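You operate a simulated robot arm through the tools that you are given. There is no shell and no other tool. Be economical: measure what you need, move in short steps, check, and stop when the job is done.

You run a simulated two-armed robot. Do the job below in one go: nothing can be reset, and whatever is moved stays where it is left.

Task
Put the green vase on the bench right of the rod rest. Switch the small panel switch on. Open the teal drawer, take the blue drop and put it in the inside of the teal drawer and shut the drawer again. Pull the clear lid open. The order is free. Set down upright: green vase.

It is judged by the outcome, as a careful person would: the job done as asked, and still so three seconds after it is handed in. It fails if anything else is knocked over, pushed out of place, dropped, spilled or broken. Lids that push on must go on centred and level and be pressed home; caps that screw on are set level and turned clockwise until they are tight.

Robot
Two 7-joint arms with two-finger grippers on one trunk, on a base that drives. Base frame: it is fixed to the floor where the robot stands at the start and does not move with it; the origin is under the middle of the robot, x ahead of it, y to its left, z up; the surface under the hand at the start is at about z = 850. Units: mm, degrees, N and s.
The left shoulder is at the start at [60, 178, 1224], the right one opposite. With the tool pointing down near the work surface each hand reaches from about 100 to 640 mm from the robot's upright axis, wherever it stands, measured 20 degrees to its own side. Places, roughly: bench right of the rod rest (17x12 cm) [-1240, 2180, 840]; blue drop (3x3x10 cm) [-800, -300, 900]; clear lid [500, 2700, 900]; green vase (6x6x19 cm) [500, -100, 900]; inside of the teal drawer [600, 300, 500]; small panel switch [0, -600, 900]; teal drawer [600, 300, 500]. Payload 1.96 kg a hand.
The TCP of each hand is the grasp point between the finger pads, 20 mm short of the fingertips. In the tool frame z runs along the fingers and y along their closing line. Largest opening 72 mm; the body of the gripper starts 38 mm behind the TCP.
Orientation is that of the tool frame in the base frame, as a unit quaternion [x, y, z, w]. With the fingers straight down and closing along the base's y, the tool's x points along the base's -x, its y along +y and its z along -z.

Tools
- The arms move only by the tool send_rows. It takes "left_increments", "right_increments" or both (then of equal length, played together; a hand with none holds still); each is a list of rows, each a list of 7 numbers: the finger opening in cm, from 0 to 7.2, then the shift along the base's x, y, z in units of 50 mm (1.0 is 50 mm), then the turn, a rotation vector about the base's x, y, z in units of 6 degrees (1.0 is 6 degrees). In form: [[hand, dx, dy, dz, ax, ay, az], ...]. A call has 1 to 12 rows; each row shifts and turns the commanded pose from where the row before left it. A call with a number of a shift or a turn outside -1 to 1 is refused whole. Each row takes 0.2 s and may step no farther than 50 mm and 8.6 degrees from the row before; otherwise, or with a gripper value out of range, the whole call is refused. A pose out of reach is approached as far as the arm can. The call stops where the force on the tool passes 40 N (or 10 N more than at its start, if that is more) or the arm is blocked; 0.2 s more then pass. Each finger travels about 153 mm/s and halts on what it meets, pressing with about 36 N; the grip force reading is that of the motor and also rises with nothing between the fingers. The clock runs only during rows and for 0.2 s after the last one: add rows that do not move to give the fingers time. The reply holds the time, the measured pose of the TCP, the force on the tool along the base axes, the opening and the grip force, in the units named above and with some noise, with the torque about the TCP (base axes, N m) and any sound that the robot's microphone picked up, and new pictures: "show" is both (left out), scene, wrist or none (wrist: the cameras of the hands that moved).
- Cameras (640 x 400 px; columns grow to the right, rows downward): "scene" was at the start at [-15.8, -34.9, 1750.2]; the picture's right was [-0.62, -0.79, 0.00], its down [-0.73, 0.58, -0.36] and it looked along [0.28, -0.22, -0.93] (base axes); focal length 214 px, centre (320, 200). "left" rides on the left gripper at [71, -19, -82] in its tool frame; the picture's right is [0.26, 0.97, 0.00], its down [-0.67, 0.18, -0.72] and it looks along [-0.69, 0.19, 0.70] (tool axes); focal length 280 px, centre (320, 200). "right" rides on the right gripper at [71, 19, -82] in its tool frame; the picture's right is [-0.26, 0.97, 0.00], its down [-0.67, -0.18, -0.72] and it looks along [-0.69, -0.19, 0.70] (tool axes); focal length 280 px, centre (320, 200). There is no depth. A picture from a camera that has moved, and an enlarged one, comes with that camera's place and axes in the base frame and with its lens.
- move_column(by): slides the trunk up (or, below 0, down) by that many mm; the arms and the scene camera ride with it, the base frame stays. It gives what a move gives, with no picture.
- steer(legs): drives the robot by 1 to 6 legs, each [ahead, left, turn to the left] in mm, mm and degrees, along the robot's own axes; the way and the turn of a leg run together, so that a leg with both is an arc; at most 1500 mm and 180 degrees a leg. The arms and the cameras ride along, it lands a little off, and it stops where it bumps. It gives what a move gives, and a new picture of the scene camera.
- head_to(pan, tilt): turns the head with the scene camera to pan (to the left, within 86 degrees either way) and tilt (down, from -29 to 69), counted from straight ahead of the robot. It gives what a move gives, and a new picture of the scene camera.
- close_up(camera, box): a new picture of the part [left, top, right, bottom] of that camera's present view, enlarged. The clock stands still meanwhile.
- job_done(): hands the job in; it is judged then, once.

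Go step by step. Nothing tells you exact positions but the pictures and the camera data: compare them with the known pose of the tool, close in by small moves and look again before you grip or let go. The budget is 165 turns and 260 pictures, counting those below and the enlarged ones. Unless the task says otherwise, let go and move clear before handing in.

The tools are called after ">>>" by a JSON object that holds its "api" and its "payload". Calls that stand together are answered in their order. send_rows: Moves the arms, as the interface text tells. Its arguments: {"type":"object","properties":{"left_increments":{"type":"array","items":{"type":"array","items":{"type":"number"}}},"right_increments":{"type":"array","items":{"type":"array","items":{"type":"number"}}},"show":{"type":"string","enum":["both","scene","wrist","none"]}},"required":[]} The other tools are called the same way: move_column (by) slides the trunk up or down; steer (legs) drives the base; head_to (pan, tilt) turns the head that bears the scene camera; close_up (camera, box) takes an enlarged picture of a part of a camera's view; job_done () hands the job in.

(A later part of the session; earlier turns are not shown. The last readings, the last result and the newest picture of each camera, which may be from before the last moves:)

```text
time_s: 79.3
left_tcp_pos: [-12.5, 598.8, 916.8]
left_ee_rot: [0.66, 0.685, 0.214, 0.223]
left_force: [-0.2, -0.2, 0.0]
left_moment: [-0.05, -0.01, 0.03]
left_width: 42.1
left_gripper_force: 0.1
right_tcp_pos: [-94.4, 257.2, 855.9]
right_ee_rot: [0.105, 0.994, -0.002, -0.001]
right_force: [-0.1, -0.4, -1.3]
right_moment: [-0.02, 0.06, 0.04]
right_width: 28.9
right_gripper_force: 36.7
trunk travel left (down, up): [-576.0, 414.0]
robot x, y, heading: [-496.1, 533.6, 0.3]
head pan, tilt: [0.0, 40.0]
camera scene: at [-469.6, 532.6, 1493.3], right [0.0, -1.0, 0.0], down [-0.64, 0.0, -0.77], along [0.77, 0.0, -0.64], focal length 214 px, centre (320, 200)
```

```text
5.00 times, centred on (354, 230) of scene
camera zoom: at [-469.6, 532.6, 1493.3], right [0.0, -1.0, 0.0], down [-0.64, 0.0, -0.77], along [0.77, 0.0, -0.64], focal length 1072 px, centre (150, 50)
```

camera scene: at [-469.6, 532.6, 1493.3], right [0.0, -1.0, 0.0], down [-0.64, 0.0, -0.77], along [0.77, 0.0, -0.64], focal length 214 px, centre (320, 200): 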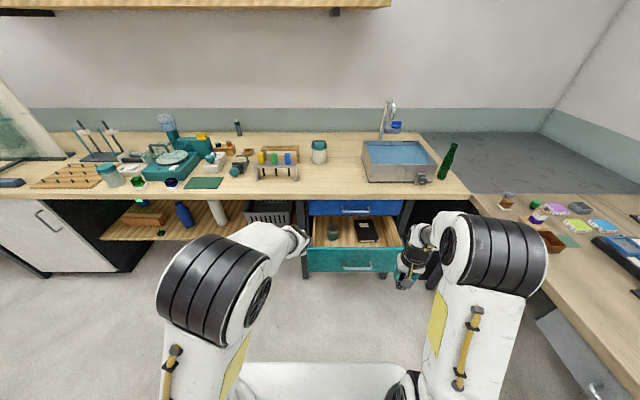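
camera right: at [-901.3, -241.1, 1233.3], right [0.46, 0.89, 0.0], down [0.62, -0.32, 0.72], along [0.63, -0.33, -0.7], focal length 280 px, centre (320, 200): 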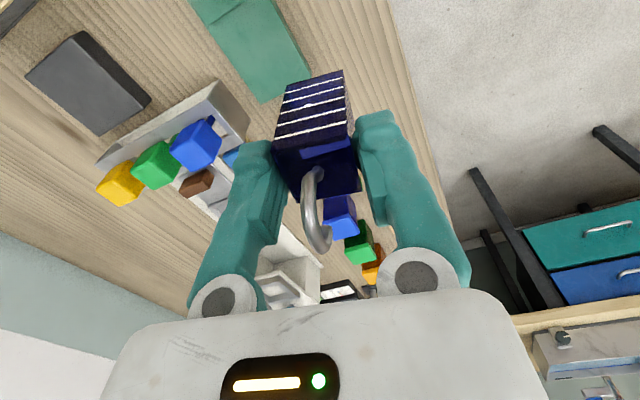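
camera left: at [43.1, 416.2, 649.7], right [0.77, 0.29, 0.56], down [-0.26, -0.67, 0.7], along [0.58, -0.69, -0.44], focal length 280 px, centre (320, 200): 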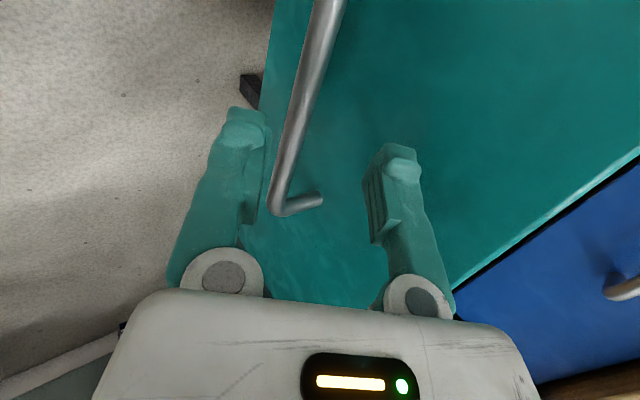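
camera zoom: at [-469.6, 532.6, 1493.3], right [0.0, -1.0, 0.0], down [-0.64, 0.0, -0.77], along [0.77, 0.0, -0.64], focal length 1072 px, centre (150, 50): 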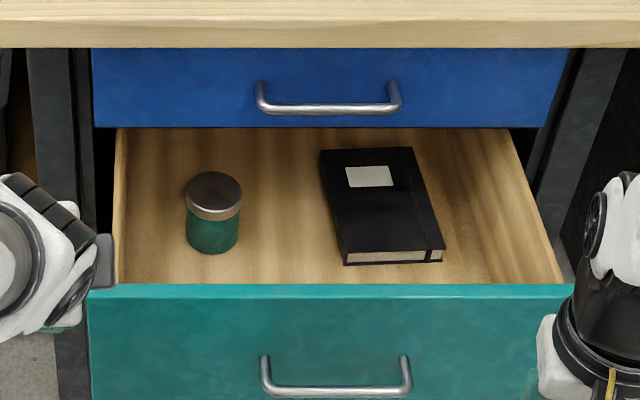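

>>> {"api": "send_rows", "payload": {"right_increments": [[2, 0.35, 0.56, 0, 0, 0, 1], [2, 0.35, 0.56, 0, 0, 0, 1], [2, 0.35, 0.56, 0, 0, 0, 0], [2, 0.35, 0.56, 0, 0, 0, 0]], "show": "none"}}

>>> {"api": "steer", "payload": {"legs": [[240, 0, 0]]}}

>>> {"api": "send_rows", "payload": {"right_increments": [[2, 0, 0, 0, 0, 0, 0]], "show": "wrist"}}

```text
time_s: 80.3
left_tcp_pos: [-11.5, 597.5, 916.9]
left_ee_rot: [0.661, 0.684, 0.213, 0.222]
left_force: [0.8, -0.2, -0.4]
left_moment: [0.02, 0.0, 0.0]
left_width: 42.0
left_gripper_force: 0.1
right_tcp_pos: [-23.2, 367.6, 857.1]
right_ee_rot: [0.0, 1.0, -0.002, 0.0]
right_force: [0.8, 0.4, -1.0]
right_moment: [-0.02, 0.0, -0.03]
right_width: 28.9
right_gripper_force: 36.0
trunk travel left (down, up): [-576.0, 414.0]
robot x, y, heading: [-493.6, 533.2, -0.1]
head pan, tilt: [0.0, 40.0]
```

```text
time_s: 82.1
left_tcp_pos: [227.4, 597.2, 915.9]
left_ee_rot: [0.661, 0.684, 0.213, 0.222]
left_force: [0.1, -0.2, -0.2]
left_moment: [-0.01, 0.02, -0.02]
left_width: 42.2
left_gripper_force: 0.0
right_tcp_pos: [215.9, 368.3, 857.1]
right_ee_rot: [0.001, 1.0, -0.001, 0.0]
right_force: [-0.4, -0.2, -2.2]
right_moment: [-0.01, 0.03, -0.03]
right_width: 28.9
right_gripper_force: 36.5
trunk travel left (down, up): [-576.0, 414.0]
robot x, y, heading: [-257.6, 535.0, 0.1]
head pan, tilt: [0.0, 40.0]
camera scene: at [-229.5, 531.6, 1493.3], right [0.0, -1.0, 0.0], down [-0.64, 0.0, -0.77], along [0.77, 0.0, -0.64], focal length 214 px, centre (320, 200)
```

scene: 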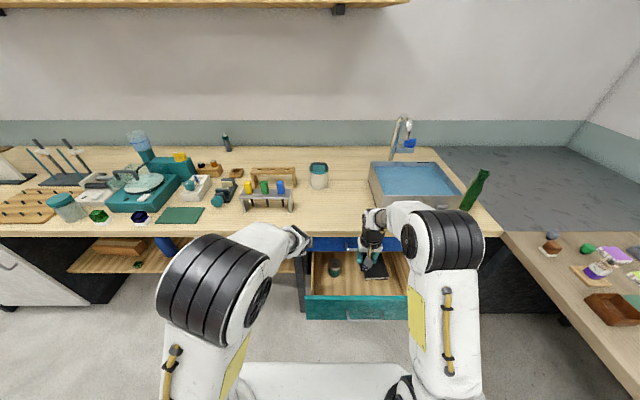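

```text
time_s: 82.5
left_tcp_pos: [226.1, 597.1, 917.4]
left_ee_rot: [0.661, 0.684, 0.214, 0.223]
left_force: [-0.4, 0.0, -0.3]
left_moment: [0.04, -0.02, -0.04]
left_width: 42.0
left_gripper_force: 0.0
right_tcp_pos: [215.7, 368.1, 857.0]
right_ee_rot: [0.0, 1.0, -0.002, -0.001]
right_force: [0.1, 0.8, -0.4]
right_moment: [0.0, 0.04, -0.03]
right_width: 29.0
right_gripper_force: 35.8
trunk travel left (down, up): [-576.0, 414.0]
robot x, y, heading: [-254.1, 534.7, 0.1]
head pan, tilt: [0.0, 40.0]
camera right: at [144.1, 387.1, 939.4], right [0.26, 0.97, 0.0], down [0.68, -0.18, 0.72], along [0.69, -0.19, -0.7], focal length 280 px, centre (320, 200)
```

right: 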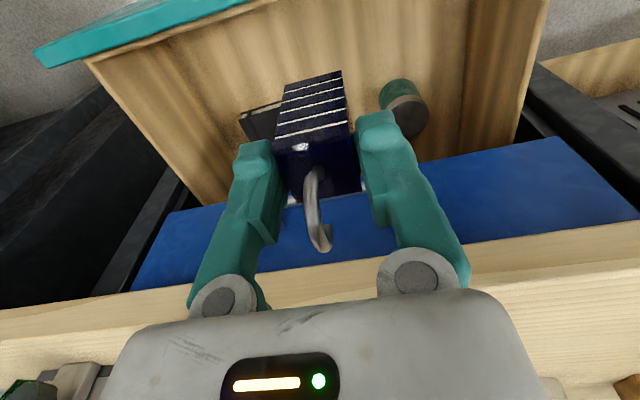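

The front of the drawer floor (z≈497) is free. To keep the wrist camera clear of the drawer's front panel, I'll yaw the right hand 90° before lowering.

>>> {"api": "send_rows", "payload": {"right_increments": [[2, 0.05, 0, 0, 0, 0, 1], [2, 0.05, 0, 0, 0, 0, 1], [2, 0.05, 0, 0, 0, 0, 1], [2, 0.05, 0, 0, 0, 0, 1], [2, 0.05, 0, 0, 0, 0, 1], [2, 0.05, 0, 0, 0, 0, 1], [2, 0.05, 0, 0, 0, 0, 1], [2, 0.05, 0, 0, 0, 0, 1], [2, 0.05, 0, 0, 0, 0, 1], [2, 0, 0, 0, 0, 0, 1], [2, 0, 0, 0, 0, 0, 1], [2, 0, 0, 0, 0, 0, 1]], "show": "none"}}

>>> {"api": "send_rows", "payload": {"right_increments": [[2, 0, 0, 0, 0, 0, 1], [2, 0, 0, 0, 0, 0, 1], [2, 0, 0, 0, 0, 0, 1], [2, 0, 0, -0.5, 0, 0, 0], [2, 0, 0, -0.5, 0, 0, 0], [2, 0, 0, -0.5, 0, 0, 0], [2, 0, 0, -0.5, 0, 0, 0]], "show": "both"}}

```text
time_s: 85.1
left_tcp_pos: [226.8, 597.5, 916.4]
left_ee_rot: [0.66, 0.684, 0.214, 0.223]
left_force: [-0.2, 0.7, 0.2]
left_moment: [0.05, 0.01, 0.0]
left_width: 42.0
left_gripper_force: 0.1
right_tcp_pos: [238.5, 368.1, 857.4]
right_ee_rot: [-0.589, 0.808, -0.001, 0.0]
right_force: [-0.2, -0.2, -1.7]
right_moment: [0.02, 0.02, -0.01]
right_width: 28.8
right_gripper_force: 36.1
trunk travel left (down, up): [-576.0, 414.0]
robot x, y, heading: [-253.7, 531.6, -0.1]
head pan, tilt: [0.0, 40.0]
```

```text
time_s: 86.7
left_tcp_pos: [226.7, 598.5, 916.2]
left_ee_rot: [0.661, 0.684, 0.213, 0.222]
left_force: [0.8, 0.3, -0.2]
left_moment: [-0.02, 0.02, -0.01]
left_width: 41.8
left_gripper_force: 0.0
right_tcp_pos: [238.2, 368.6, 757.3]
right_ee_rot: [0.707, -0.707, 0.001, -0.001]
right_force: [0.3, 0.1, -1.3]
right_moment: [0.01, 0.02, 0.0]
right_width: 29.1
right_gripper_force: 35.8
trunk travel left (down, up): [-576.0, 414.0]
robot x, y, heading: [-257.7, 532.7, -0.3]
head pan, tilt: [0.0, 40.0]
camera scene: at [-230.1, 531.5, 1493.3], right [0.0, -1.0, 0.0], down [-0.64, 0.0, -0.77], along [0.77, 0.0, -0.64], focal length 214 px, centre (320, 200)
camera right: at [218.6, 296.4, 838.3], right [-0.97, 0.26, 0.0], down [0.18, 0.67, 0.72], along [0.19, 0.69, -0.7], focal length 280 px, centre (320, 200)
```

scene: 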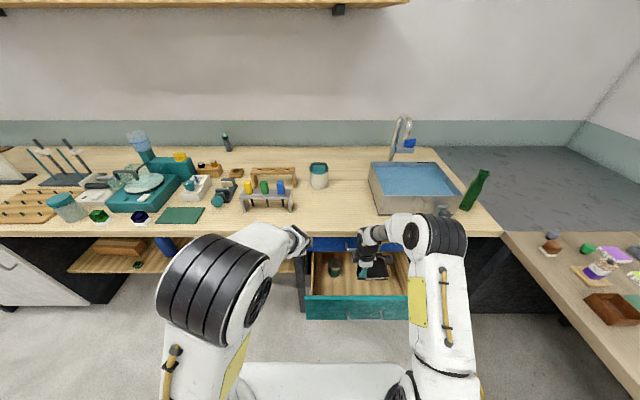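
right: 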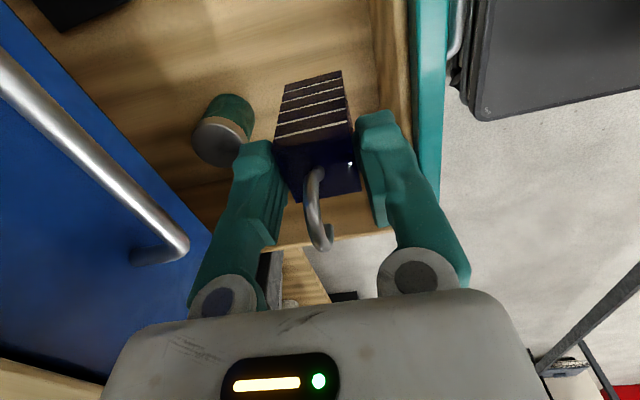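

>>> {"api": "send_rows", "payload": {"right_increments": [[2, 0, 0, -0.6, 0, 0, 0], [2, 0, 0, -0.6, 0, 0, 0], [2, 0, 0, -0.6, 0, 0, 0], [2, 0, 0, -0.6, 0, 0, 0], [2, 0, 0, -0.6, 0, 0, 0], [2, 0, 0, 0, 0, 0, 0]], "show": "wrist"}}

```text
time_s: 88.1
left_tcp_pos: [226.8, 598.0, 917.1]
left_ee_rot: [0.661, 0.684, 0.214, 0.223]
left_force: [-0.6, -0.1, 0.6]
left_moment: [0.02, -0.01, -0.01]
left_width: 42.0
left_gripper_force: 0.1
right_tcp_pos: [237.7, 367.5, 607.1]
right_ee_rot: [-0.707, 0.707, -0.002, 0.001]
right_force: [0.5, 0.6, -1.8]
right_moment: [0.0, -0.02, -0.04]
right_width: 28.9
right_gripper_force: 35.9
trunk travel left (down, up): [-576.0, 414.0]
robot x, y, heading: [-255.7, 531.5, 0.3]
head pan, tilt: [0.0, 40.0]
camera right: at [218.4, 295.8, 689.5], right [-0.97, 0.26, 0.0], down [0.18, 0.68, 0.72], along [0.19, 0.69, -0.7], focal length 280 px, centre (320, 200)
```

right: 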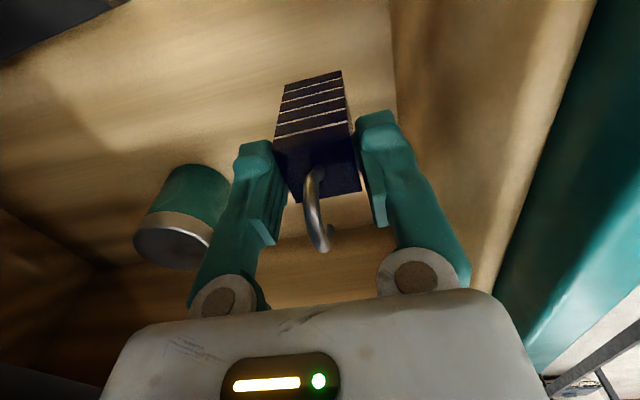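

>>> {"api": "send_rows", "payload": {"right_increments": [[2, 0, 0, -0.4, 0, 0, 0], [2, 0, 0, -0.2, 0, 0, 0], [2, 0, 0, -0.1, 0, 0, 0], [2, 0, 0, -0.1, 0, 0, 0], [2, 0, 0, -0.1, 0, 0, 0], [2, 0, 0, 0, 0, 0, 0]], "show": "wrist"}}

```text
time_s: 89.5
left_tcp_pos: [226.8, 597.7, 917.1]
left_ee_rot: [0.66, 0.684, 0.214, 0.223]
left_force: [1.0, -0.6, 0.2]
left_moment: [0.0, -0.02, 0.02]
left_width: 41.8
left_gripper_force: 0.0
right_tcp_pos: [238.8, 368.7, 562.5]
right_ee_rot: [0.707, -0.707, 0.002, -0.001]
right_force: [-0.4, 0.5, -0.9]
right_moment: [0.01, 0.04, 0.03]
right_width: 29.1
right_gripper_force: 36.2
trunk travel left (down, up): [-576.0, 414.0]
robot x, y, heading: [-255.4, 531.8, -0.1]
head pan, tilt: [0.0, 40.0]
camera right: at [217.9, 296.8, 644.6], right [-0.97, 0.26, 0.0], down [0.18, 0.68, 0.72], along [0.19, 0.69, -0.7], focal length 280 px, centre (320, 200)
```

right: 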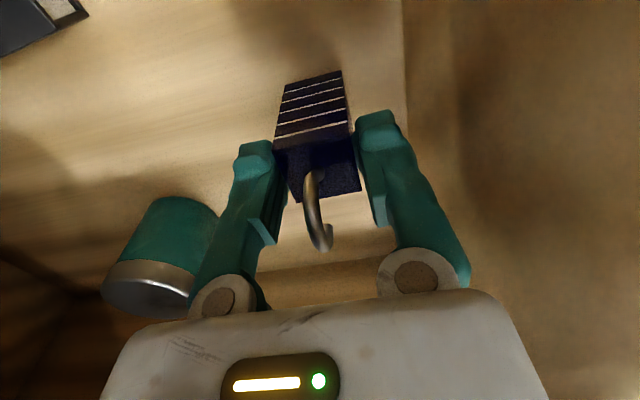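

>>> {"api": "send_rows", "payload": {"right_increments": [[2, 0, 0, -0.1, 0, 0, 0], [2, 0, 0, -0.1, 0, 0, 0], [2, 0, 0, -0.1, 0, 0, 0], [2, 0, 0, -0.1, 0, 0, 0], [2, 0, 0, -0.1, 0, 0, 0], [2, 0, 0, -0.1, 0, 0, 0]], "show": "wrist"}}

```text
time_s: 90.9
left_tcp_pos: [225.1, 598.4, 918.0]
left_ee_rot: [0.66, 0.684, 0.215, 0.224]
left_force: [-0.1, 0.7, -0.2]
left_moment: [0.01, 0.0, 0.01]
left_width: 42.1
left_gripper_force: 0.0
right_tcp_pos: [237.9, 367.9, 534.3]
right_ee_rot: [0.707, -0.707, 0.003, -0.002]
right_force: [-0.6, -1.0, 27.6]
right_moment: [0.01, 0.02, 0.02]
right_width: 29.2
right_gripper_force: 35.9
trunk travel left (down, up): [-576.0, 414.0]
robot x, y, heading: [-255.3, 529.3, -0.3]
head pan, tilt: [0.0, 40.0]
camera right: at [217.9, 297.1, 616.6], right [-0.97, 0.26, -0.01], down [0.18, 0.68, 0.72], along [0.19, 0.69, -0.7], focal length 280 px, centre (320, 200)
```

right: 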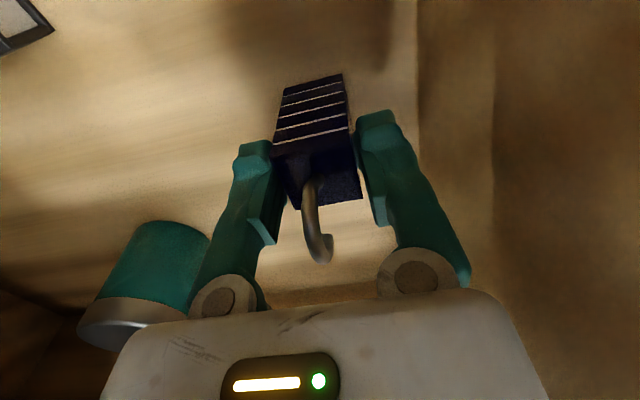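

It rests on the drawer floor. I'll ease off, open and lift clear.

>>> {"api": "send_rows", "payload": {"right_increments": [[2, 0, 0, 0.04, 0, 0, 0], [5, 0, 0, 0, 0, 0, 0], [5, 0, 0, 0, 0, 0, 0], [5, 0, 0, 0.4, 0, 0, 0], [5, 0, 0, 0.8, 0, 0, 0], [5, 0, 0, 0.8, 0, 0, 0], [5, 0, 0, 0.8, 0, 0, 0]], "show": "wrist"}}

```text
time_s: 92.5
left_tcp_pos: [226.7, 599.2, 916.9]
left_ee_rot: [0.661, 0.684, 0.214, 0.223]
left_force: [-1.0, 0.0, 0.4]
left_moment: [0.02, -0.04, 0.02]
left_width: 42.0
left_gripper_force: 0.0
right_tcp_pos: [237.2, 367.7, 675.2]
right_ee_rot: [0.708, -0.707, 0.001, -0.001]
right_force: [1.2, -0.9, 0.2]
right_moment: [-0.01, 0.0, -0.03]
right_width: 50.1
right_gripper_force: 0.0
trunk travel left (down, up): [-576.0, 414.0]
robot x, y, heading: [-255.5, 529.5, -0.2]
head pan, tilt: [0.0, 40.0]
camera right: at [217.6, 296.5, 757.6], right [-0.97, 0.26, 0.0], down [0.18, 0.67, 0.72], along [0.19, 0.69, -0.7], focal length 280 px, centre (320, 200)
```

right: 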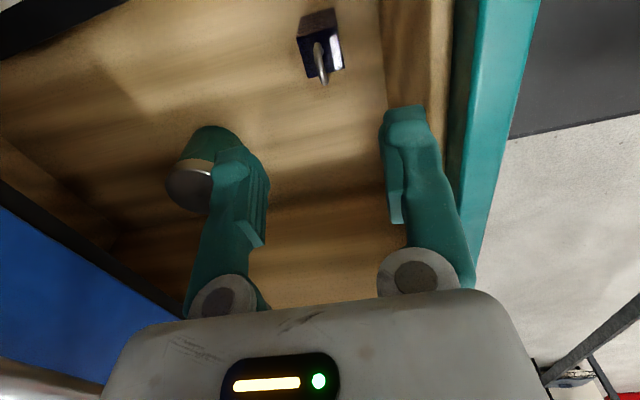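

The drop stands in the drawer. I'll raise the right hand, back off, and use the pitched left hand (fingers closed) to push the drawer shut.

>>> {"api": "send_rows", "payload": {"right_increments": [[5, 0, 0, 0.9, 0, 0, 0], [5, 0, 0, 0.9, 0, 0, 0], [5, 0, 0, 0.9, 0, 0, 0], [5, 0, 0, 0.9, 0, 0, 0], [5, 0, 0, 0, 0, 0, -1], [5, 0, 0, 0, 0, 0, -1], [5, 0, 0, 0, 0, 0, -1], [5, 0, 0, 0, 0, 0, -1], [5, 0, 0, 0, 0, 0, -1], [5, 0, 0, 0, 0, 0, -1], [5, 0, 0, 0, 0, 0, -1], [5, 0, 0, 0, 0, 0, -1]], "show": "none"}}

>>> {"api": "steer", "payload": {"legs": [[-300, 0, 0], [0, -252, 0]]}}

>>> {"api": "send_rows", "payload": {"right_increments": [[5, 0, 0, 0, 0, 0, -1], [5, 0, 0, 0, 0, 0, -1], [5, 0, 0, 0, 0, 0, -1], [5, 0, 0, 0, 0, 0, -1], [5, 0, 0, 0, 0, 0, -1], [5, 0, 0, 0, 0, 0, -1], [5, 0, 0, 0, 0, 0, -1]], "left_increments": [[0, 0, 0, 0, 0, 0, 0], [0, 0, 0, 0, 0, 0, 0], [0, 0, 0, 0, 0, 0, 0], [0, 0, 0, 0, 0, 0, 0], [0, 0, 0, 0, 0, 0, 0], [0, 0, 0, 0, 0, 0, 0], [0, 0, 0, 0, 0, 0, 0]], "show": "none"}}

>>> {"api": "move_column", "payload": {"by": -286}}

```text
time_s: 95.1
left_tcp_pos: [227.4, 597.5, 916.9]
left_ee_rot: [0.66, 0.684, 0.215, 0.223]
left_force: [0.4, -0.5, -1.4]
left_moment: [0.02, 0.0, 0.01]
left_width: 41.9
left_gripper_force: 0.0
right_tcp_pos: [236.8, 368.2, 855.0]
right_ee_rot: [-0.358, 0.934, -0.002, 0.0]
right_force: [0.4, 0.6, -0.6]
right_moment: [-0.01, -0.02, -0.01]
right_width: 50.0
right_gripper_force: 0.0
trunk travel left (down, up): [-576.0, 414.0]
robot x, y, heading: [-256.0, 531.8, 0.0]
head pan, tilt: [0.0, 40.0]
```

```text
time_s: 98.6
left_tcp_pos: [-73.3, 344.4, 916.2]
left_ee_rot: [0.661, 0.684, 0.214, 0.223]
left_force: [-0.6, -0.1, -0.1]
left_moment: [0.04, -0.03, 0.03]
left_width: 42.0
left_gripper_force: 0.1
right_tcp_pos: [-63.5, 113.7, 853.3]
right_ee_rot: [-0.358, 0.934, 0.0, 0.001]
right_force: [0.0, 0.5, -0.9]
right_moment: [0.01, -0.01, 0.02]
right_width: 50.1
right_gripper_force: 0.0
trunk travel left (down, up): [-576.0, 414.0]
robot x, y, heading: [-555.2, 282.0, -0.1]
head pan, tilt: [0.0, 40.0]
camera scene: at [-531.7, 278.7, 1493.3], right [0.0, -1.0, 0.0], down [-0.64, 0.0, -0.77], along [0.77, 0.0, -0.64], focal length 214 px, centre (320, 200)
```

scene: 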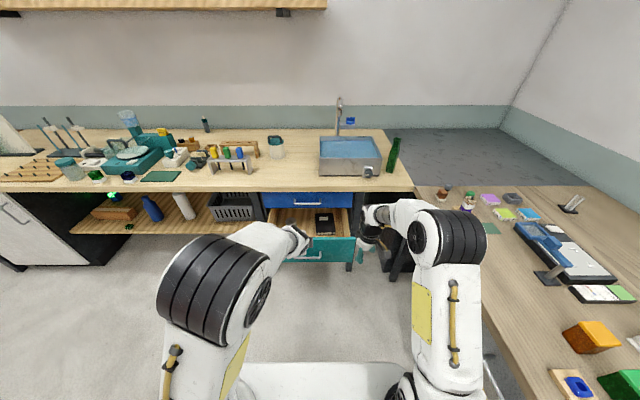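

```text
time_s: 100.2
left_tcp_pos: [-74.1, 345.3, 918.0]
left_ee_rot: [0.662, 0.684, 0.214, 0.222]
left_force: [-0.5, -0.6, 0.3]
left_moment: [0.0, 0.0, -0.03]
left_width: 0.1
left_gripper_force: 29.9
right_tcp_pos: [-63.9, 115.7, 854.3]
right_ee_rot: [0.002, 1.0, -0.002, -0.001]
right_force: [0.6, -0.4, -0.3]
right_moment: [-0.02, -0.03, 0.02]
right_width: 49.8
right_gripper_force: 0.1
trunk travel left (down, up): [-576.0, 414.0]
robot x, y, heading: [-554.2, 278.1, 0.0]
head pan, tilt: [0.0, 40.0]
```

```text
time_s: 103.1
left_tcp_pos: [-74.7, 346.2, 630.9]
left_ee_rot: [0.661, 0.684, 0.213, 0.223]
left_force: [0.6, 0.6, -1.4]
left_moment: [0.03, -0.01, 0.03]
left_width: 0.1
left_gripper_force: 29.9
right_tcp_pos: [-63.5, 115.6, 566.7]
right_ee_rot: [0.001, 1.0, -0.002, -0.001]
right_force: [0.3, 0.5, 0.1]
right_moment: [0.01, 0.02, 0.02]
right_width: 50.0
right_gripper_force: 0.0
trunk travel left (down, up): [-290.0, 700.0]
robot x, y, heading: [-557.0, 281.6, 0.1]
head pan, tilt: [0.0, 40.0]
```

>>> {"api": "send_rows", "payload": {"right_increments": [[5, -0.7, -0.5, 0.1, 0, 0, 0], [5, -0.7, -0.5, 0.1, 0, 0, 0], [5, -0.7, -0.5, 0.1, 0, 0, 0], [5, -0.7, -0.5, 0.1, 0, 0, 0], [5, -0.7, -0.5, 0.1, 0, 0, 0]], "show": "none"}}

>>> {"api": "steer", "payload": {"legs": [[250, 0, 0]]}}

>>> {"api": "send_rows", "payload": {"left_increments": [[0, 0, 0, 0, 0, 0, 0]], "show": "wrist"}}

```text
time_s: 104.3
left_tcp_pos: [-74.1, 344.1, 631.0]
left_ee_rot: [0.661, 0.683, 0.215, 0.223]
left_force: [-0.5, 0.4, 0.0]
left_moment: [-0.03, 0.01, 0.02]
left_width: 0.1
left_gripper_force: 29.7
right_tcp_pos: [-239.1, -9.2, 593.1]
right_ee_rot: [0.0, 1.0, -0.001, 0.0]
right_force: [-0.3, 0.3, -0.3]
right_moment: [-0.03, 0.0, 0.02]
right_width: 50.1
right_gripper_force: 0.0
trunk travel left (down, up): [-290.0, 700.0]
robot x, y, heading: [-557.6, 277.6, 0.0]
head pan, tilt: [0.0, 40.0]
```

```text
time_s: 106.1
left_tcp_pos: [174.0, 344.9, 630.9]
left_ee_rot: [0.662, 0.683, 0.214, 0.223]
left_force: [-0.4, 0.4, 0.2]
left_moment: [-0.01, 0.0, -0.01]
left_width: 0.0
left_gripper_force: 29.4
right_tcp_pos: [9.0, -10.4, 592.1]
right_ee_rot: [0.001, 1.0, -0.002, -0.001]
right_force: [0.4, -0.2, 0.3]
right_moment: [-0.03, -0.02, 0.01]
right_width: 49.9
right_gripper_force: 0.0
trunk travel left (down, up): [-290.0, 700.0]
robot x, y, heading: [-309.4, 279.5, -0.0]
head pan, tilt: [0.0, 40.0]
camera scene: at [-283.2, 279.4, 1207.3], right [0.0, -1.0, 0.0], down [-0.64, 0.0, -0.77], along [0.77, 0.0, -0.64], focal length 214 px, centre (320, 200)
```

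scene: 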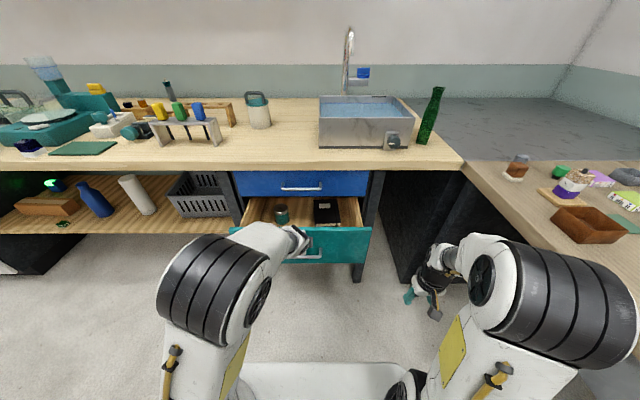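

```text
time_s: 106.5
left_tcp_pos: [173.1, 345.4, 631.2]
left_ee_rot: [0.661, 0.684, 0.214, 0.223]
left_force: [0.7, 0.1, 0.2]
left_moment: [0.03, 0.0, 0.02]
left_width: 0.1
left_gripper_force: 29.8
right_tcp_pos: [7.9, -8.8, 593.5]
right_ee_rot: [0.001, 1.0, -0.001, 0.001]
right_force: [0.3, 0.4, 0.4]
right_moment: [-0.01, 0.0, 0.0]
right_width: 50.2
right_gripper_force: 0.1
trunk travel left (down, up): [-290.0, 700.0]
robot x, y, heading: [-310.3, 278.7, 0.0]
head pan, tilt: [0.0, 40.0]
camera left: at [109.0, 414.8, 683.8], right [0.77, 0.29, 0.56], down [-0.26, -0.67, 0.7], along [0.58, -0.69, -0.44], focal length 280 px, centre (320, 200)
```

left: 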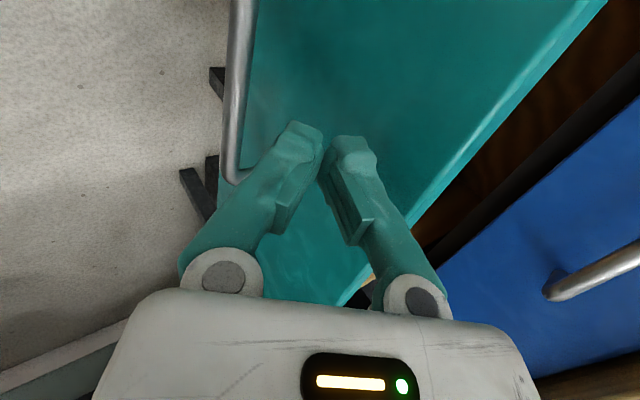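

The fingertips are on the panel and pushing above the handle. Continue forward slowly.

>>> {"api": "steer", "payload": {"legs": [[150, 0, 0]]}}

>>> {"api": "send_rows", "payload": {"left_increments": [[0, 0, 0, 0, 0, 0, 0]], "show": "wrist"}}

```text
time_s: 107.8
left_tcp_pos: [324.9, 345.1, 630.4]
left_ee_rot: [0.661, 0.684, 0.214, 0.223]
left_force: [-0.9, 0.0, 0.2]
left_moment: [-0.01, -0.02, -0.02]
left_width: 0.0
left_gripper_force: 29.4
right_tcp_pos: [160.1, -10.9, 593.0]
right_ee_rot: [0.001, 1.0, -0.002, -0.001]
right_force: [0.0, 0.3, -0.1]
right_moment: [0.0, 0.04, -0.02]
right_width: 50.1
right_gripper_force: 0.0
trunk travel left (down, up): [-290.0, 700.0]
robot x, y, heading: [-160.6, 278.9, 0.0]
head pan, tilt: [0.0, 40.0]
camera scene: at [-132.2, 279.2, 1207.3], right [0.0, -1.0, 0.0], down [-0.64, 0.0, -0.77], along [0.77, 0.0, -0.64], focal length 214 px, centre (320, 200)
```

scene: 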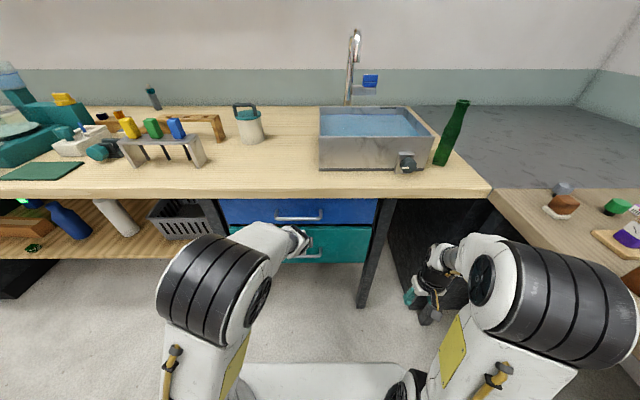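

```text
time_s: 108.2
left_tcp_pos: [323.3, 345.2, 630.9]
left_ee_rot: [0.661, 0.684, 0.214, 0.222]
left_force: [0.3, -0.1, 0.4]
left_moment: [0.0, 0.02, 0.01]
left_width: 0.1
left_gripper_force: 29.6
right_tcp_pos: [159.8, -11.0, 592.9]
right_ee_rot: [0.001, 1.0, -0.001, 0.001]
right_force: [-0.5, 0.7, 0.0]
right_moment: [0.0, -0.03, 0.01]
right_width: 50.2
right_gripper_force: 0.1
trunk travel left (down, up): [-290.0, 700.0]
robot x, y, heading: [-154.4, 281.1, -0.0]
head pan, tilt: [0.0, 40.0]
camera left: at [259.8, 415.0, 683.8], right [0.77, 0.3, 0.56], down [-0.25, -0.67, 0.7], along [0.58, -0.69, -0.44], focal length 280 px, centre (320, 200)
```

left: 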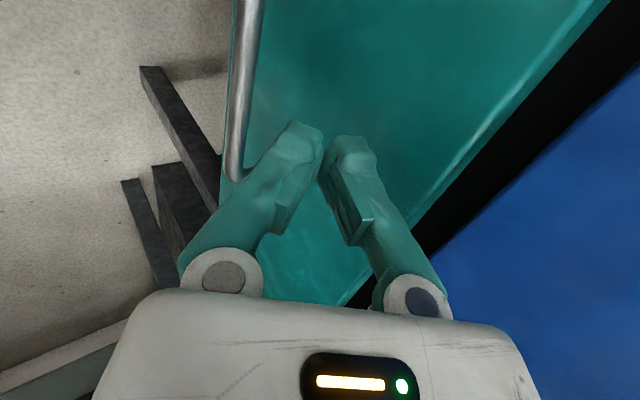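

>>> {"api": "steer", "payload": {"legs": [[35, 0, 0]]}}

>>> {"api": "steer", "payload": {"legs": [[15, 0, 0]]}}

>>> {"api": "close_up", "payload": {"camera": "scene", "box": [190, 190, 400, 321]}}

```text
time_s: 109.2
left_tcp_pos: [354.3, 345.6, 629.3]
left_ee_rot: [0.662, 0.684, 0.212, 0.22]
left_force: [-0.2, 0.7, -0.3]
left_moment: [-0.03, 0.05, 0.0]
left_width: 0.3
left_gripper_force: 29.5
right_tcp_pos: [191.9, -10.9, 592.8]
right_ee_rot: [0.0, 1.0, -0.002, 0.0]
right_force: [-0.2, 0.8, 0.3]
right_moment: [0.01, 0.0, 0.0]
right_width: 49.8
right_gripper_force: 0.1
trunk travel left (down, up): [-290.0, 700.0]
robot x, y, heading: [-124.7, 275.2, -0.3]
head pan, tilt: [0.0, 40.0]
stopped in leg 1: the force on the tool passed its limit at 78 N (the readings are from after the stop); the commanded pose is now the measured one
camera scene: at [-100.1, 279.2, 1207.3], right [0.0, -1.0, 0.0], down [-0.64, 0.0, -0.77], along [0.77, 0.0, -0.64], focal length 214 px, centre (320, 200)
```

scene: 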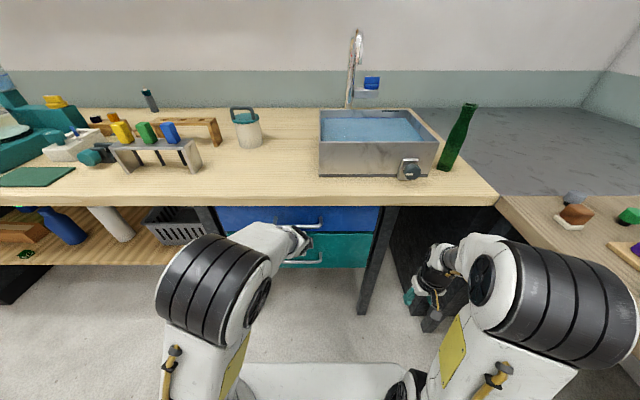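

```text
time_s: 110.0
left_tcp_pos: [355.0, 345.3, 626.6]
left_ee_rot: [0.665, 0.685, 0.209, 0.214]
left_force: [-14.9, 0.4, 6.9]
left_moment: [-0.06, -0.11, -0.09]
left_width: 0.0
left_gripper_force: 29.7
right_tcp_pos: [198.3, -9.3, 593.0]
right_ee_rot: [0.0, 1.0, -0.002, 0.0]
right_force: [1.1, 0.3, -0.2]
right_moment: [-0.02, -0.02, 0.02]
right_width: 50.0
right_gripper_force: 0.1
trunk travel left (down, up): [-290.0, 700.0]
robot x, y, heading: [-118.4, 278.7, -0.0]
head pan, tilt: [0.0, 40.0]
stopped in leg 1: the force on the tool passed its limit at 61 N (the readings are from after the stop); the commanded pose is now the measured one
camera scene: at [-96.1, 279.1, 1207.3], right [0.0, -1.0, 0.0], down [-0.64, 0.0, -0.77], along [0.77, 0.0, -0.64], focal length 214 px, centre (320, 200)
```

scene: 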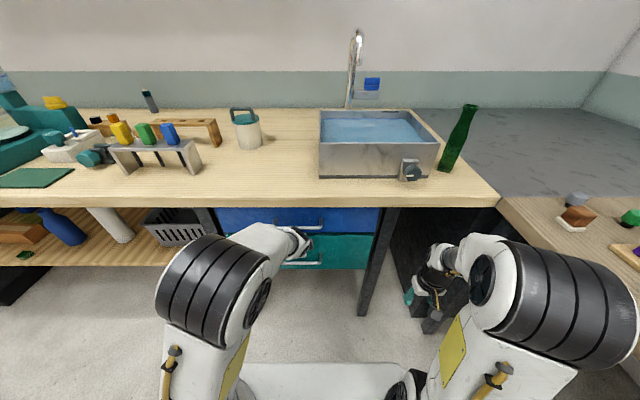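

```text
3.05 times, centred on (295, 256) of scene
camera zoom: at [-96.1, 279.1, 1207.3], right [0.0, -1.0, 0.0], down [-0.64, 0.0, -0.77], along [0.77, 0.0, -0.64], focal length 654 px, centre (396, 31)
```

zoom: 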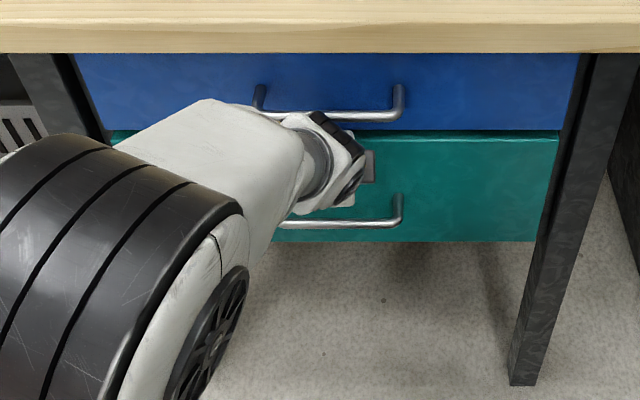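

The drawer met its stop and its handle is aligned again. Backing away and verifying.

>>> {"api": "steer", "payload": {"legs": [[-390, 40, 0]]}}

>>> {"api": "move_column", "payload": {"by": 390}}

>>> {"api": "close_up", "payload": {"camera": "scene", "box": [260, 200, 380, 275]}}

```text
time_s: 112.5
left_tcp_pos: [-36.0, 383.0, 626.9]
left_ee_rot: [0.665, 0.684, 0.209, 0.213]
left_force: [0.1, -0.8, 0.3]
left_moment: [0.01, -0.02, 0.01]
left_width: 0.2
left_gripper_force: 29.6
right_tcp_pos: [-195.8, 28.6, 591.6]
right_ee_rot: [0.001, 1.0, -0.002, 0.001]
right_force: [1.1, 0.3, -0.5]
right_moment: [-0.02, 0.0, -0.01]
right_width: 50.0
right_gripper_force: 0.0
trunk travel left (down, up): [-290.0, 700.0]
robot x, y, heading: [-512.2, 321.6, -0.0]
head pan, tilt: [0.0, 40.0]
camera scene: at [-486.8, 319.4, 1207.3], right [0.0, -1.0, 0.0], down [-0.64, 0.0, -0.77], along [0.77, 0.0, -0.64], focal length 214 px, centre (320, 200)
```

scene: 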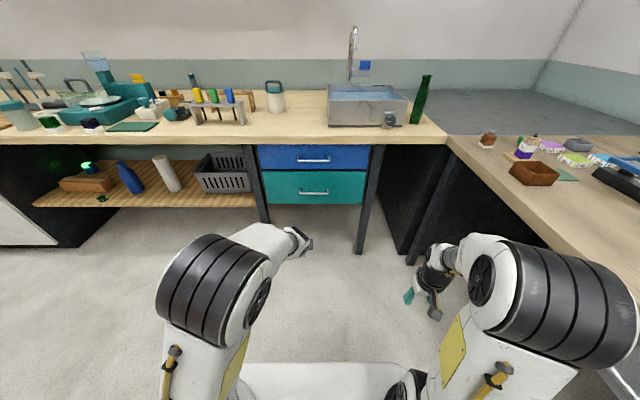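

```text
time_s: 116.2
left_tcp_pos: [-35.0, 384.5, 1016.5]
left_ee_rot: [0.664, 0.685, 0.21, 0.214]
left_force: [-0.4, 0.2, 0.1]
left_moment: [-0.01, -0.01, 0.04]
left_width: 0.0
left_gripper_force: 30.0
right_tcp_pos: [-195.6, 28.9, 982.1]
right_ee_rot: [0.001, 1.0, -0.001, 0.0]
right_force: [-0.5, 0.2, 0.4]
right_moment: [0.01, 0.01, -0.02]
right_width: 50.0
right_gripper_force: 0.1
trunk travel left (down, up): [-680.0, 310.0]
robot x, y, heading: [-512.6, 317.9, -0.3]
head pan, tilt: [0.0, 40.0]
```

```text
5.33 times, centred on (320, 238) of scene
camera zoom: at [-486.4, 319.3, 1597.3], right [0.0, -1.0, 0.0], down [-0.64, 0.0, -0.77], along [0.77, 0.0, -0.64], focal length 1144 px, centre (320, 0)
```

zoom: 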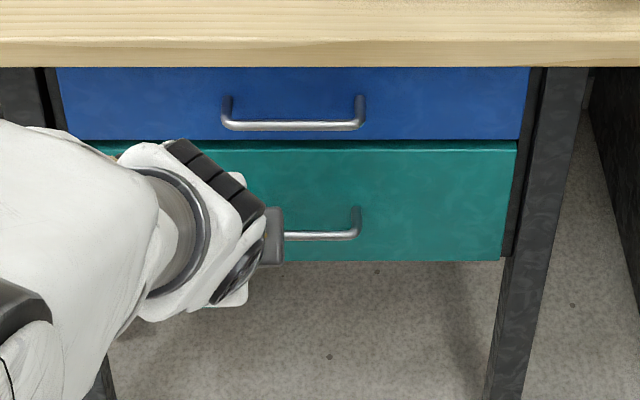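

>>> {"api": "close_up", "payload": {"camera": "scene", "box": [320, 205, 368, 235]}}

```text
13.33 times, centred on (344, 220) of scene
camera zoom: at [-486.4, 319.3, 1597.3], right [0.0, -1.0, 0.0], down [-0.64, 0.0, -0.77], along [0.77, 0.0, -0.64], focal length 2860 px, centre (0, -67)
```

zoom: 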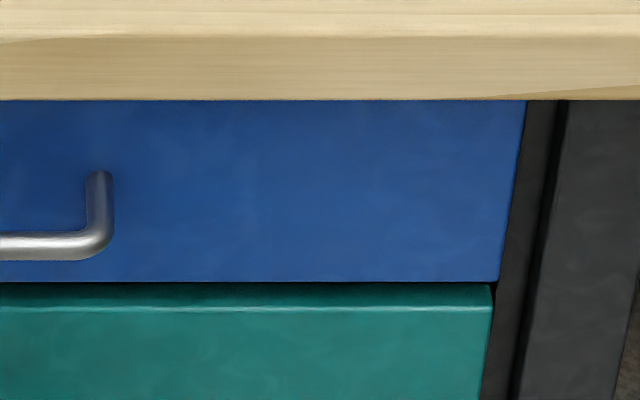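

The drawer appears shut. Next is the vase: I'll raise the trunk to working height and drive so that the vase is ahead of the right hand.

>>> {"api": "move_column", "payload": {"by": 200}}

>>> {"api": "steer", "payload": {"legs": [[0, -270, 0], [410, 0, 0]]}}

>>> {"api": "send_rows", "payload": {"right_increments": [[5, 0, 0, 0, 0, 0, 0]], "show": "wrist"}}

```text
time_s: 118.4
left_tcp_pos: [-35.1, 385.2, 1216.8]
left_ee_rot: [0.665, 0.684, 0.209, 0.214]
left_force: [-0.4, -0.7, 0.1]
left_moment: [0.01, -0.03, 0.01]
left_width: 0.0
left_gripper_force: 29.3
right_tcp_pos: [-193.7, 30.0, 1182.7]
right_ee_rot: [0.001, 1.0, -0.002, -0.001]
right_force: [-1.4, 0.1, -0.7]
right_moment: [0.0, 0.0, 0.01]
right_width: 50.1
right_gripper_force: 0.1
trunk travel left (down, up): [-880.0, 110.0]
robot x, y, heading: [-512.4, 320.3, -0.3]
head pan, tilt: [0.0, 40.0]
```

```text
time_s: 122.4
left_tcp_pos: [375.2, 119.4, 1216.5]
left_ee_rot: [0.663, 0.685, 0.211, 0.214]
left_force: [0.6, -0.5, -0.7]
left_moment: [0.02, -0.05, -0.02]
left_width: 0.0
left_gripper_force: 29.5
right_tcp_pos: [215.5, -236.3, 1183.3]
right_ee_rot: [-0.002, 1.0, -0.001, 0.001]
right_force: [0.5, 0.1, 0.3]
right_moment: [0.04, -0.02, -0.02]
right_width: 50.3
right_gripper_force: 0.0
trunk travel left (down, up): [-880.0, 110.0]
robot x, y, heading: [-103.2, 52.3, 0.0]
head pan, tilt: [0.0, 40.0]
camera scene: at [-77.7, 52.7, 1797.3], right [0.0, -1.0, 0.0], down [-0.64, 0.0, -0.77], along [0.77, 0.0, -0.64], focal length 214 px, centre (320, 200)
```

scene: 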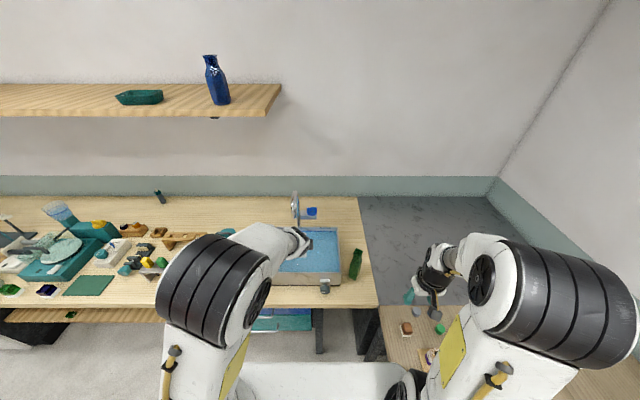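

```text
time_s: 122.8
left_tcp_pos: [374.0, 119.2, 1217.0]
left_ee_rot: [0.663, 0.686, 0.21, 0.214]
left_force: [0.0, -1.0, -0.2]
left_moment: [0.0, 0.03, 0.02]
left_width: 0.0
left_gripper_force: 29.2
right_tcp_pos: [215.8, -235.5, 1182.2]
right_ee_rot: [-0.001, 1.0, -0.003, 0.0]
right_force: [0.1, 0.1, 1.4]
right_moment: [0.02, -0.02, 0.03]
right_width: 50.0
right_gripper_force: 0.0
trunk travel left (down, up): [-880.0, 110.0]
robot x, y, heading: [-98.3, 55.2, -0.0]
head pan, tilt: [0.0, 40.0]
camera right: at [145.4, -217.0, 1265.1], right [0.26, 0.97, 0.0], down [0.67, -0.18, 0.72], along [0.69, -0.19, -0.7], focal length 280 px, centre (320, 200)
```

right: 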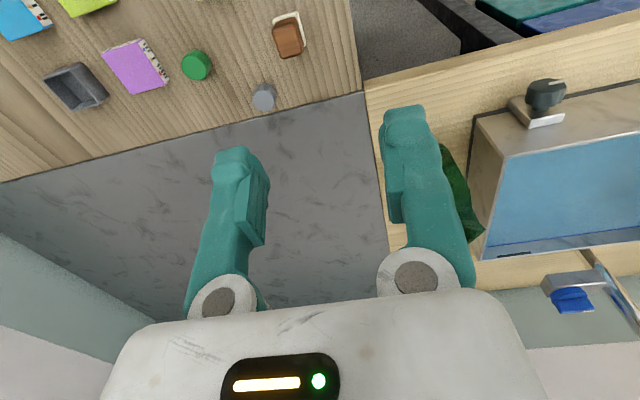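

>>> {"api": "send_rows", "payload": {"right_increments": [[5, 0.75, 0.5, 0, 0, 0, 0], [5, 0.75, 0.5, 0, 0, 0, 0], [5, 0.75, 0.5, 0, 0, 0, 0], [5, 0.75, 0.5, 0, 0, 0, 0], [5, 0.5, 0.4, 0, 0, 0, 0]], "show": "wrist"}}

>>> {"api": "close_up", "payload": {"camera": "right", "box": [240, 60, 400, 160]}}

```text
time_s: 124.0
left_tcp_pos: [375.0, 121.0, 1216.4]
left_ee_rot: [0.663, 0.686, 0.21, 0.213]
left_force: [-0.5, -0.2, 1.1]
left_moment: [-0.02, 0.0, 0.04]
left_width: 0.0
left_gripper_force: 29.2
right_tcp_pos: [391.8, -114.7, 1182.1]
right_ee_rot: [-0.002, 1.0, -0.003, 0.0]
right_force: [-0.1, 0.5, -0.1]
right_moment: [0.0, 0.03, 0.01]
right_width: 50.4
right_gripper_force: 0.0
trunk travel left (down, up): [-880.0, 110.0]
robot x, y, heading: [-102.0, 53.6, 0.0]
head pan, tilt: [0.0, 40.0]
camera right: at [322.2, -95.4, 1264.0], right [0.26, 0.97, 0.0], down [0.68, -0.18, 0.71], along [0.69, -0.19, -0.7], focal length 280 px, centre (320, 200)
```

right: 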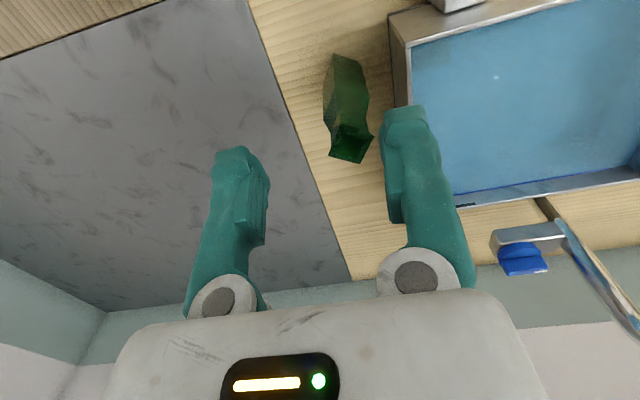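

```text
4.00 times, centred on (320, 110) of right
camera zoom: at [322.2, -95.4, 1264.0], right [0.26, 0.97, 0.0], down [0.68, -0.18, 0.71], along [0.69, -0.19, -0.7], focal length 1122 px, centre (320, 560)
```

zoom: 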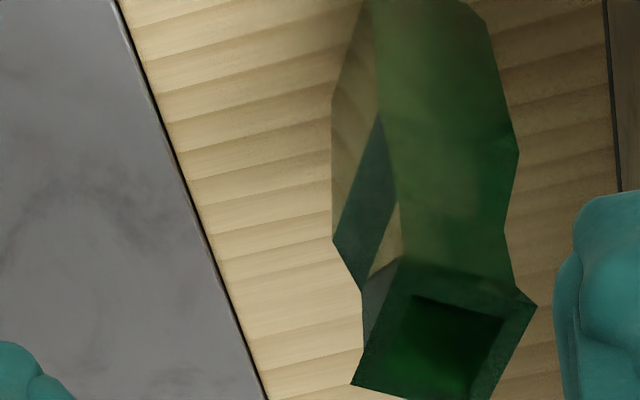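

>>> {"api": "close_up", "payload": {"camera": "scene", "box": [332, 240, 380, 285]}}

```text
8.89 times, centred on (356, 262) of scene
camera zoom: at [-74.9, 53.5, 1797.3], right [0.0, -1.0, 0.0], down [-0.64, 0.0, -0.77], along [0.77, 0.0, -0.64], focal length 1906 px, centre (0, -356)
```

zoom: 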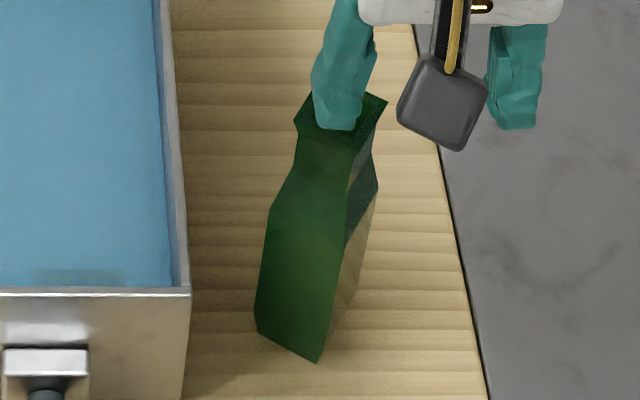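

The vase is square with a flared 35 mm mouth rotated about -33°, centred near (479,-109). I'll yaw the right hand to match and move over it.

>>> {"api": "send_rows", "payload": {"right_increments": [[6.5, 0.3, 0.02, 0, 0, 0, -1], [6.5, 0.3, 0.02, 0, 0, 0, -1], [6.5, 0.3, 0.02, 0, 0, 0, -1], [6.5, 0.3, 0.02, 0, 0, 0, -1], [6.5, 0.3, 0.02, -0.3, 0, 0, -1], [6.5, 0.24, 0.02, -0.3, 0, 0, -0.5], [6.5, 0, 0, -0.4, 0, 0, 0], [6.5, 0, 0, 0, 0, 0, 0]], "show": "wrist"}}

>>> {"api": "close_up", "payload": {"camera": "right", "box": [240, 0, 400, 100]}}

```text
time_s: 125.8
left_tcp_pos: [375.2, 120.0, 1216.0]
left_ee_rot: [0.664, 0.686, 0.209, 0.214]
left_force: [0.3, -0.8, 0.0]
left_moment: [0.01, -0.02, 0.01]
left_width: 0.0
left_gripper_force: 29.7
right_tcp_pos: [457.6, -111.9, 1132.3]
right_ee_rot: [0.207, 0.978, -0.001, -0.001]
right_force: [-0.1, -0.8, -0.5]
right_moment: [0.0, 0.04, -0.03]
right_width: 65.0
right_gripper_force: 0.1
right hand out of reach, approached as far as the arm can: row 3, 4
trunk travel left (down, up): [-880.0, 110.0]
robot x, y, heading: [-102.6, 55.1, 0.5]
head pan, tilt: [0.0, 40.0]
camera right: at [399.9, -65.1, 1214.5], right [0.63, 0.78, 0.0], down [0.54, -0.44, 0.72], along [0.55, -0.45, -0.7], focal length 280 px, centre (320, 200)
```

right: 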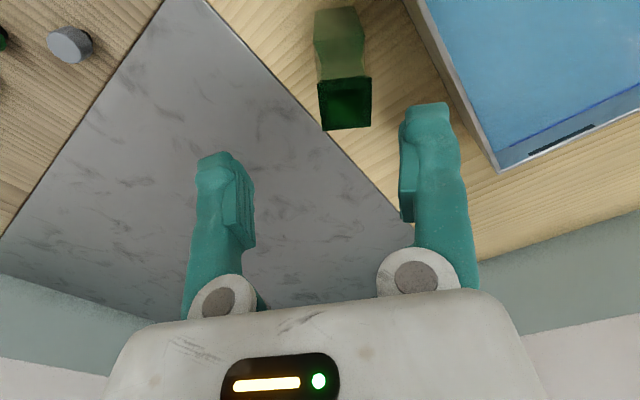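

```text
4.00 times, centred on (320, 50) of right
camera zoom: at [399.9, -65.1, 1214.5], right [0.63, 0.78, 0.0], down [0.54, -0.44, 0.72], along [0.55, -0.45, -0.7], focal length 1122 px, centre (320, 800)
```

zoom: 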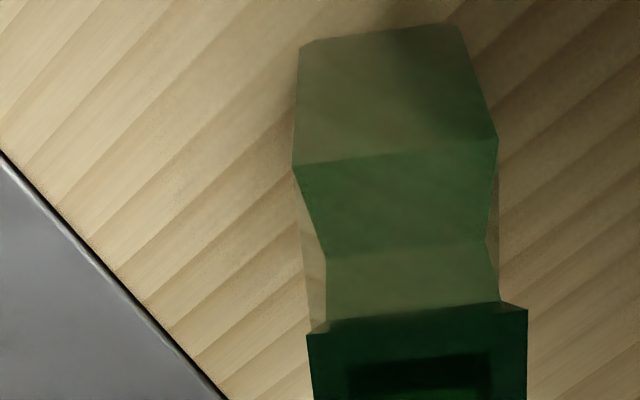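

>>> {"api": "steer", "payload": {"legs": [[50, 0, 0]]}}

>>> {"api": "send_rows", "payload": {"right_increments": [[6.5, -0.3, 0.04, 0, 0, 0, -0.7], [6.5, -0.26, 0.04, 0, 0, 0, -0.7], [6.5, 0, 0, -0.3, 0, 0, 0], [6.5, 0, 0, 0, 0, 0, 0]], "show": "wrist"}}

>>> {"api": "close_up", "payload": {"camera": "right", "box": [240, 0, 400, 100]}}

```text
time_s: 126.8
left_tcp_pos: [418.7, 120.3, 1219.2]
left_ee_rot: [0.664, 0.685, 0.211, 0.215]
left_force: [-1.3, 1.9, -0.1]
left_moment: [0.02, -0.05, -0.04]
left_width: 0.0
left_gripper_force: 29.3
right_tcp_pos: [501.4, -110.7, 1135.0]
right_ee_rot: [0.207, 0.978, 0.0, 0.001]
right_force: [-0.3, 0.1, -0.2]
right_moment: [-0.01, -0.03, 0.02]
right_width: 65.1
right_gripper_force: 0.1
trunk travel left (down, up): [-880.0, 110.0]
robot x, y, heading: [-50.8, 51.5, 0.3]
head pan, tilt: [0.0, 40.0]
camera scene: at [-35.4, 52.9, 1797.5], right [0.0, -1.0, 0.0], down [-0.64, 0.0, -0.77], along [0.77, 0.0, -0.64], focal length 214 px, centre (320, 200)
```

scene: 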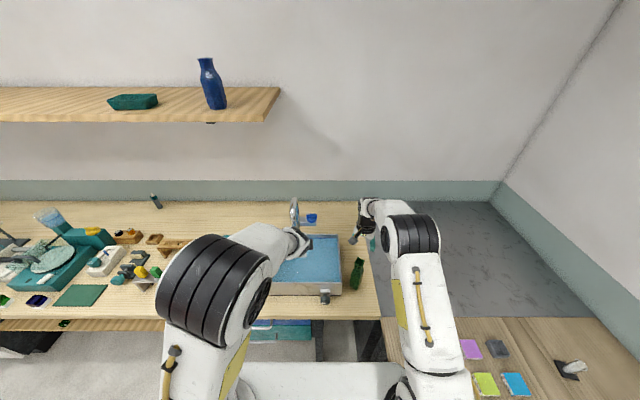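

```text
time_s: 127.8
left_tcp_pos: [423.3, 119.9, 1217.3]
left_ee_rot: [0.664, 0.686, 0.21, 0.213]
left_force: [-0.9, 0.3, -0.4]
left_moment: [0.04, -0.01, 0.0]
left_width: 0.2
left_gripper_force: 29.4
right_tcp_pos: [476.8, -107.2, 1117.6]
right_ee_rot: [0.277, 0.961, -0.002, -0.001]
right_force: [-0.3, 0.0, -0.3]
right_moment: [-0.02, -0.03, 0.02]
right_width: 65.0
right_gripper_force: 0.0
trunk travel left (down, up): [-880.0, 110.0]
robot x, y, heading: [-47.4, 52.3, 0.0]
head pan, tilt: [0.0, 40.0]
camera right: at [427.8, -52.8, 1200.2], right [0.74, 0.68, 0.0], down [0.47, -0.51, 0.72], along [0.48, -0.53, -0.7], focal length 280 px, centre (320, 200)
```

right: 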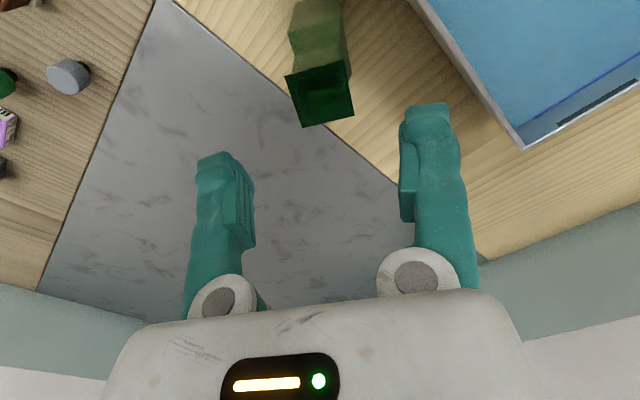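

```text
4.00 times, centred on (320, 50) of right
camera zoom: at [427.8, -52.8, 1200.2], right [0.74, 0.68, 0.0], down [0.47, -0.51, 0.72], along [0.48, -0.53, -0.7], focal length 1122 px, centre (320, 800)
```

zoom: 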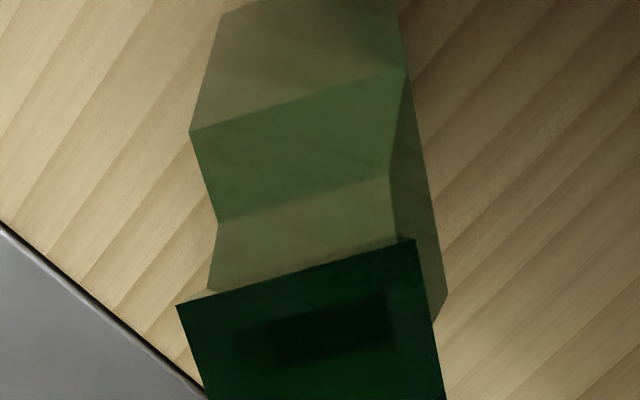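

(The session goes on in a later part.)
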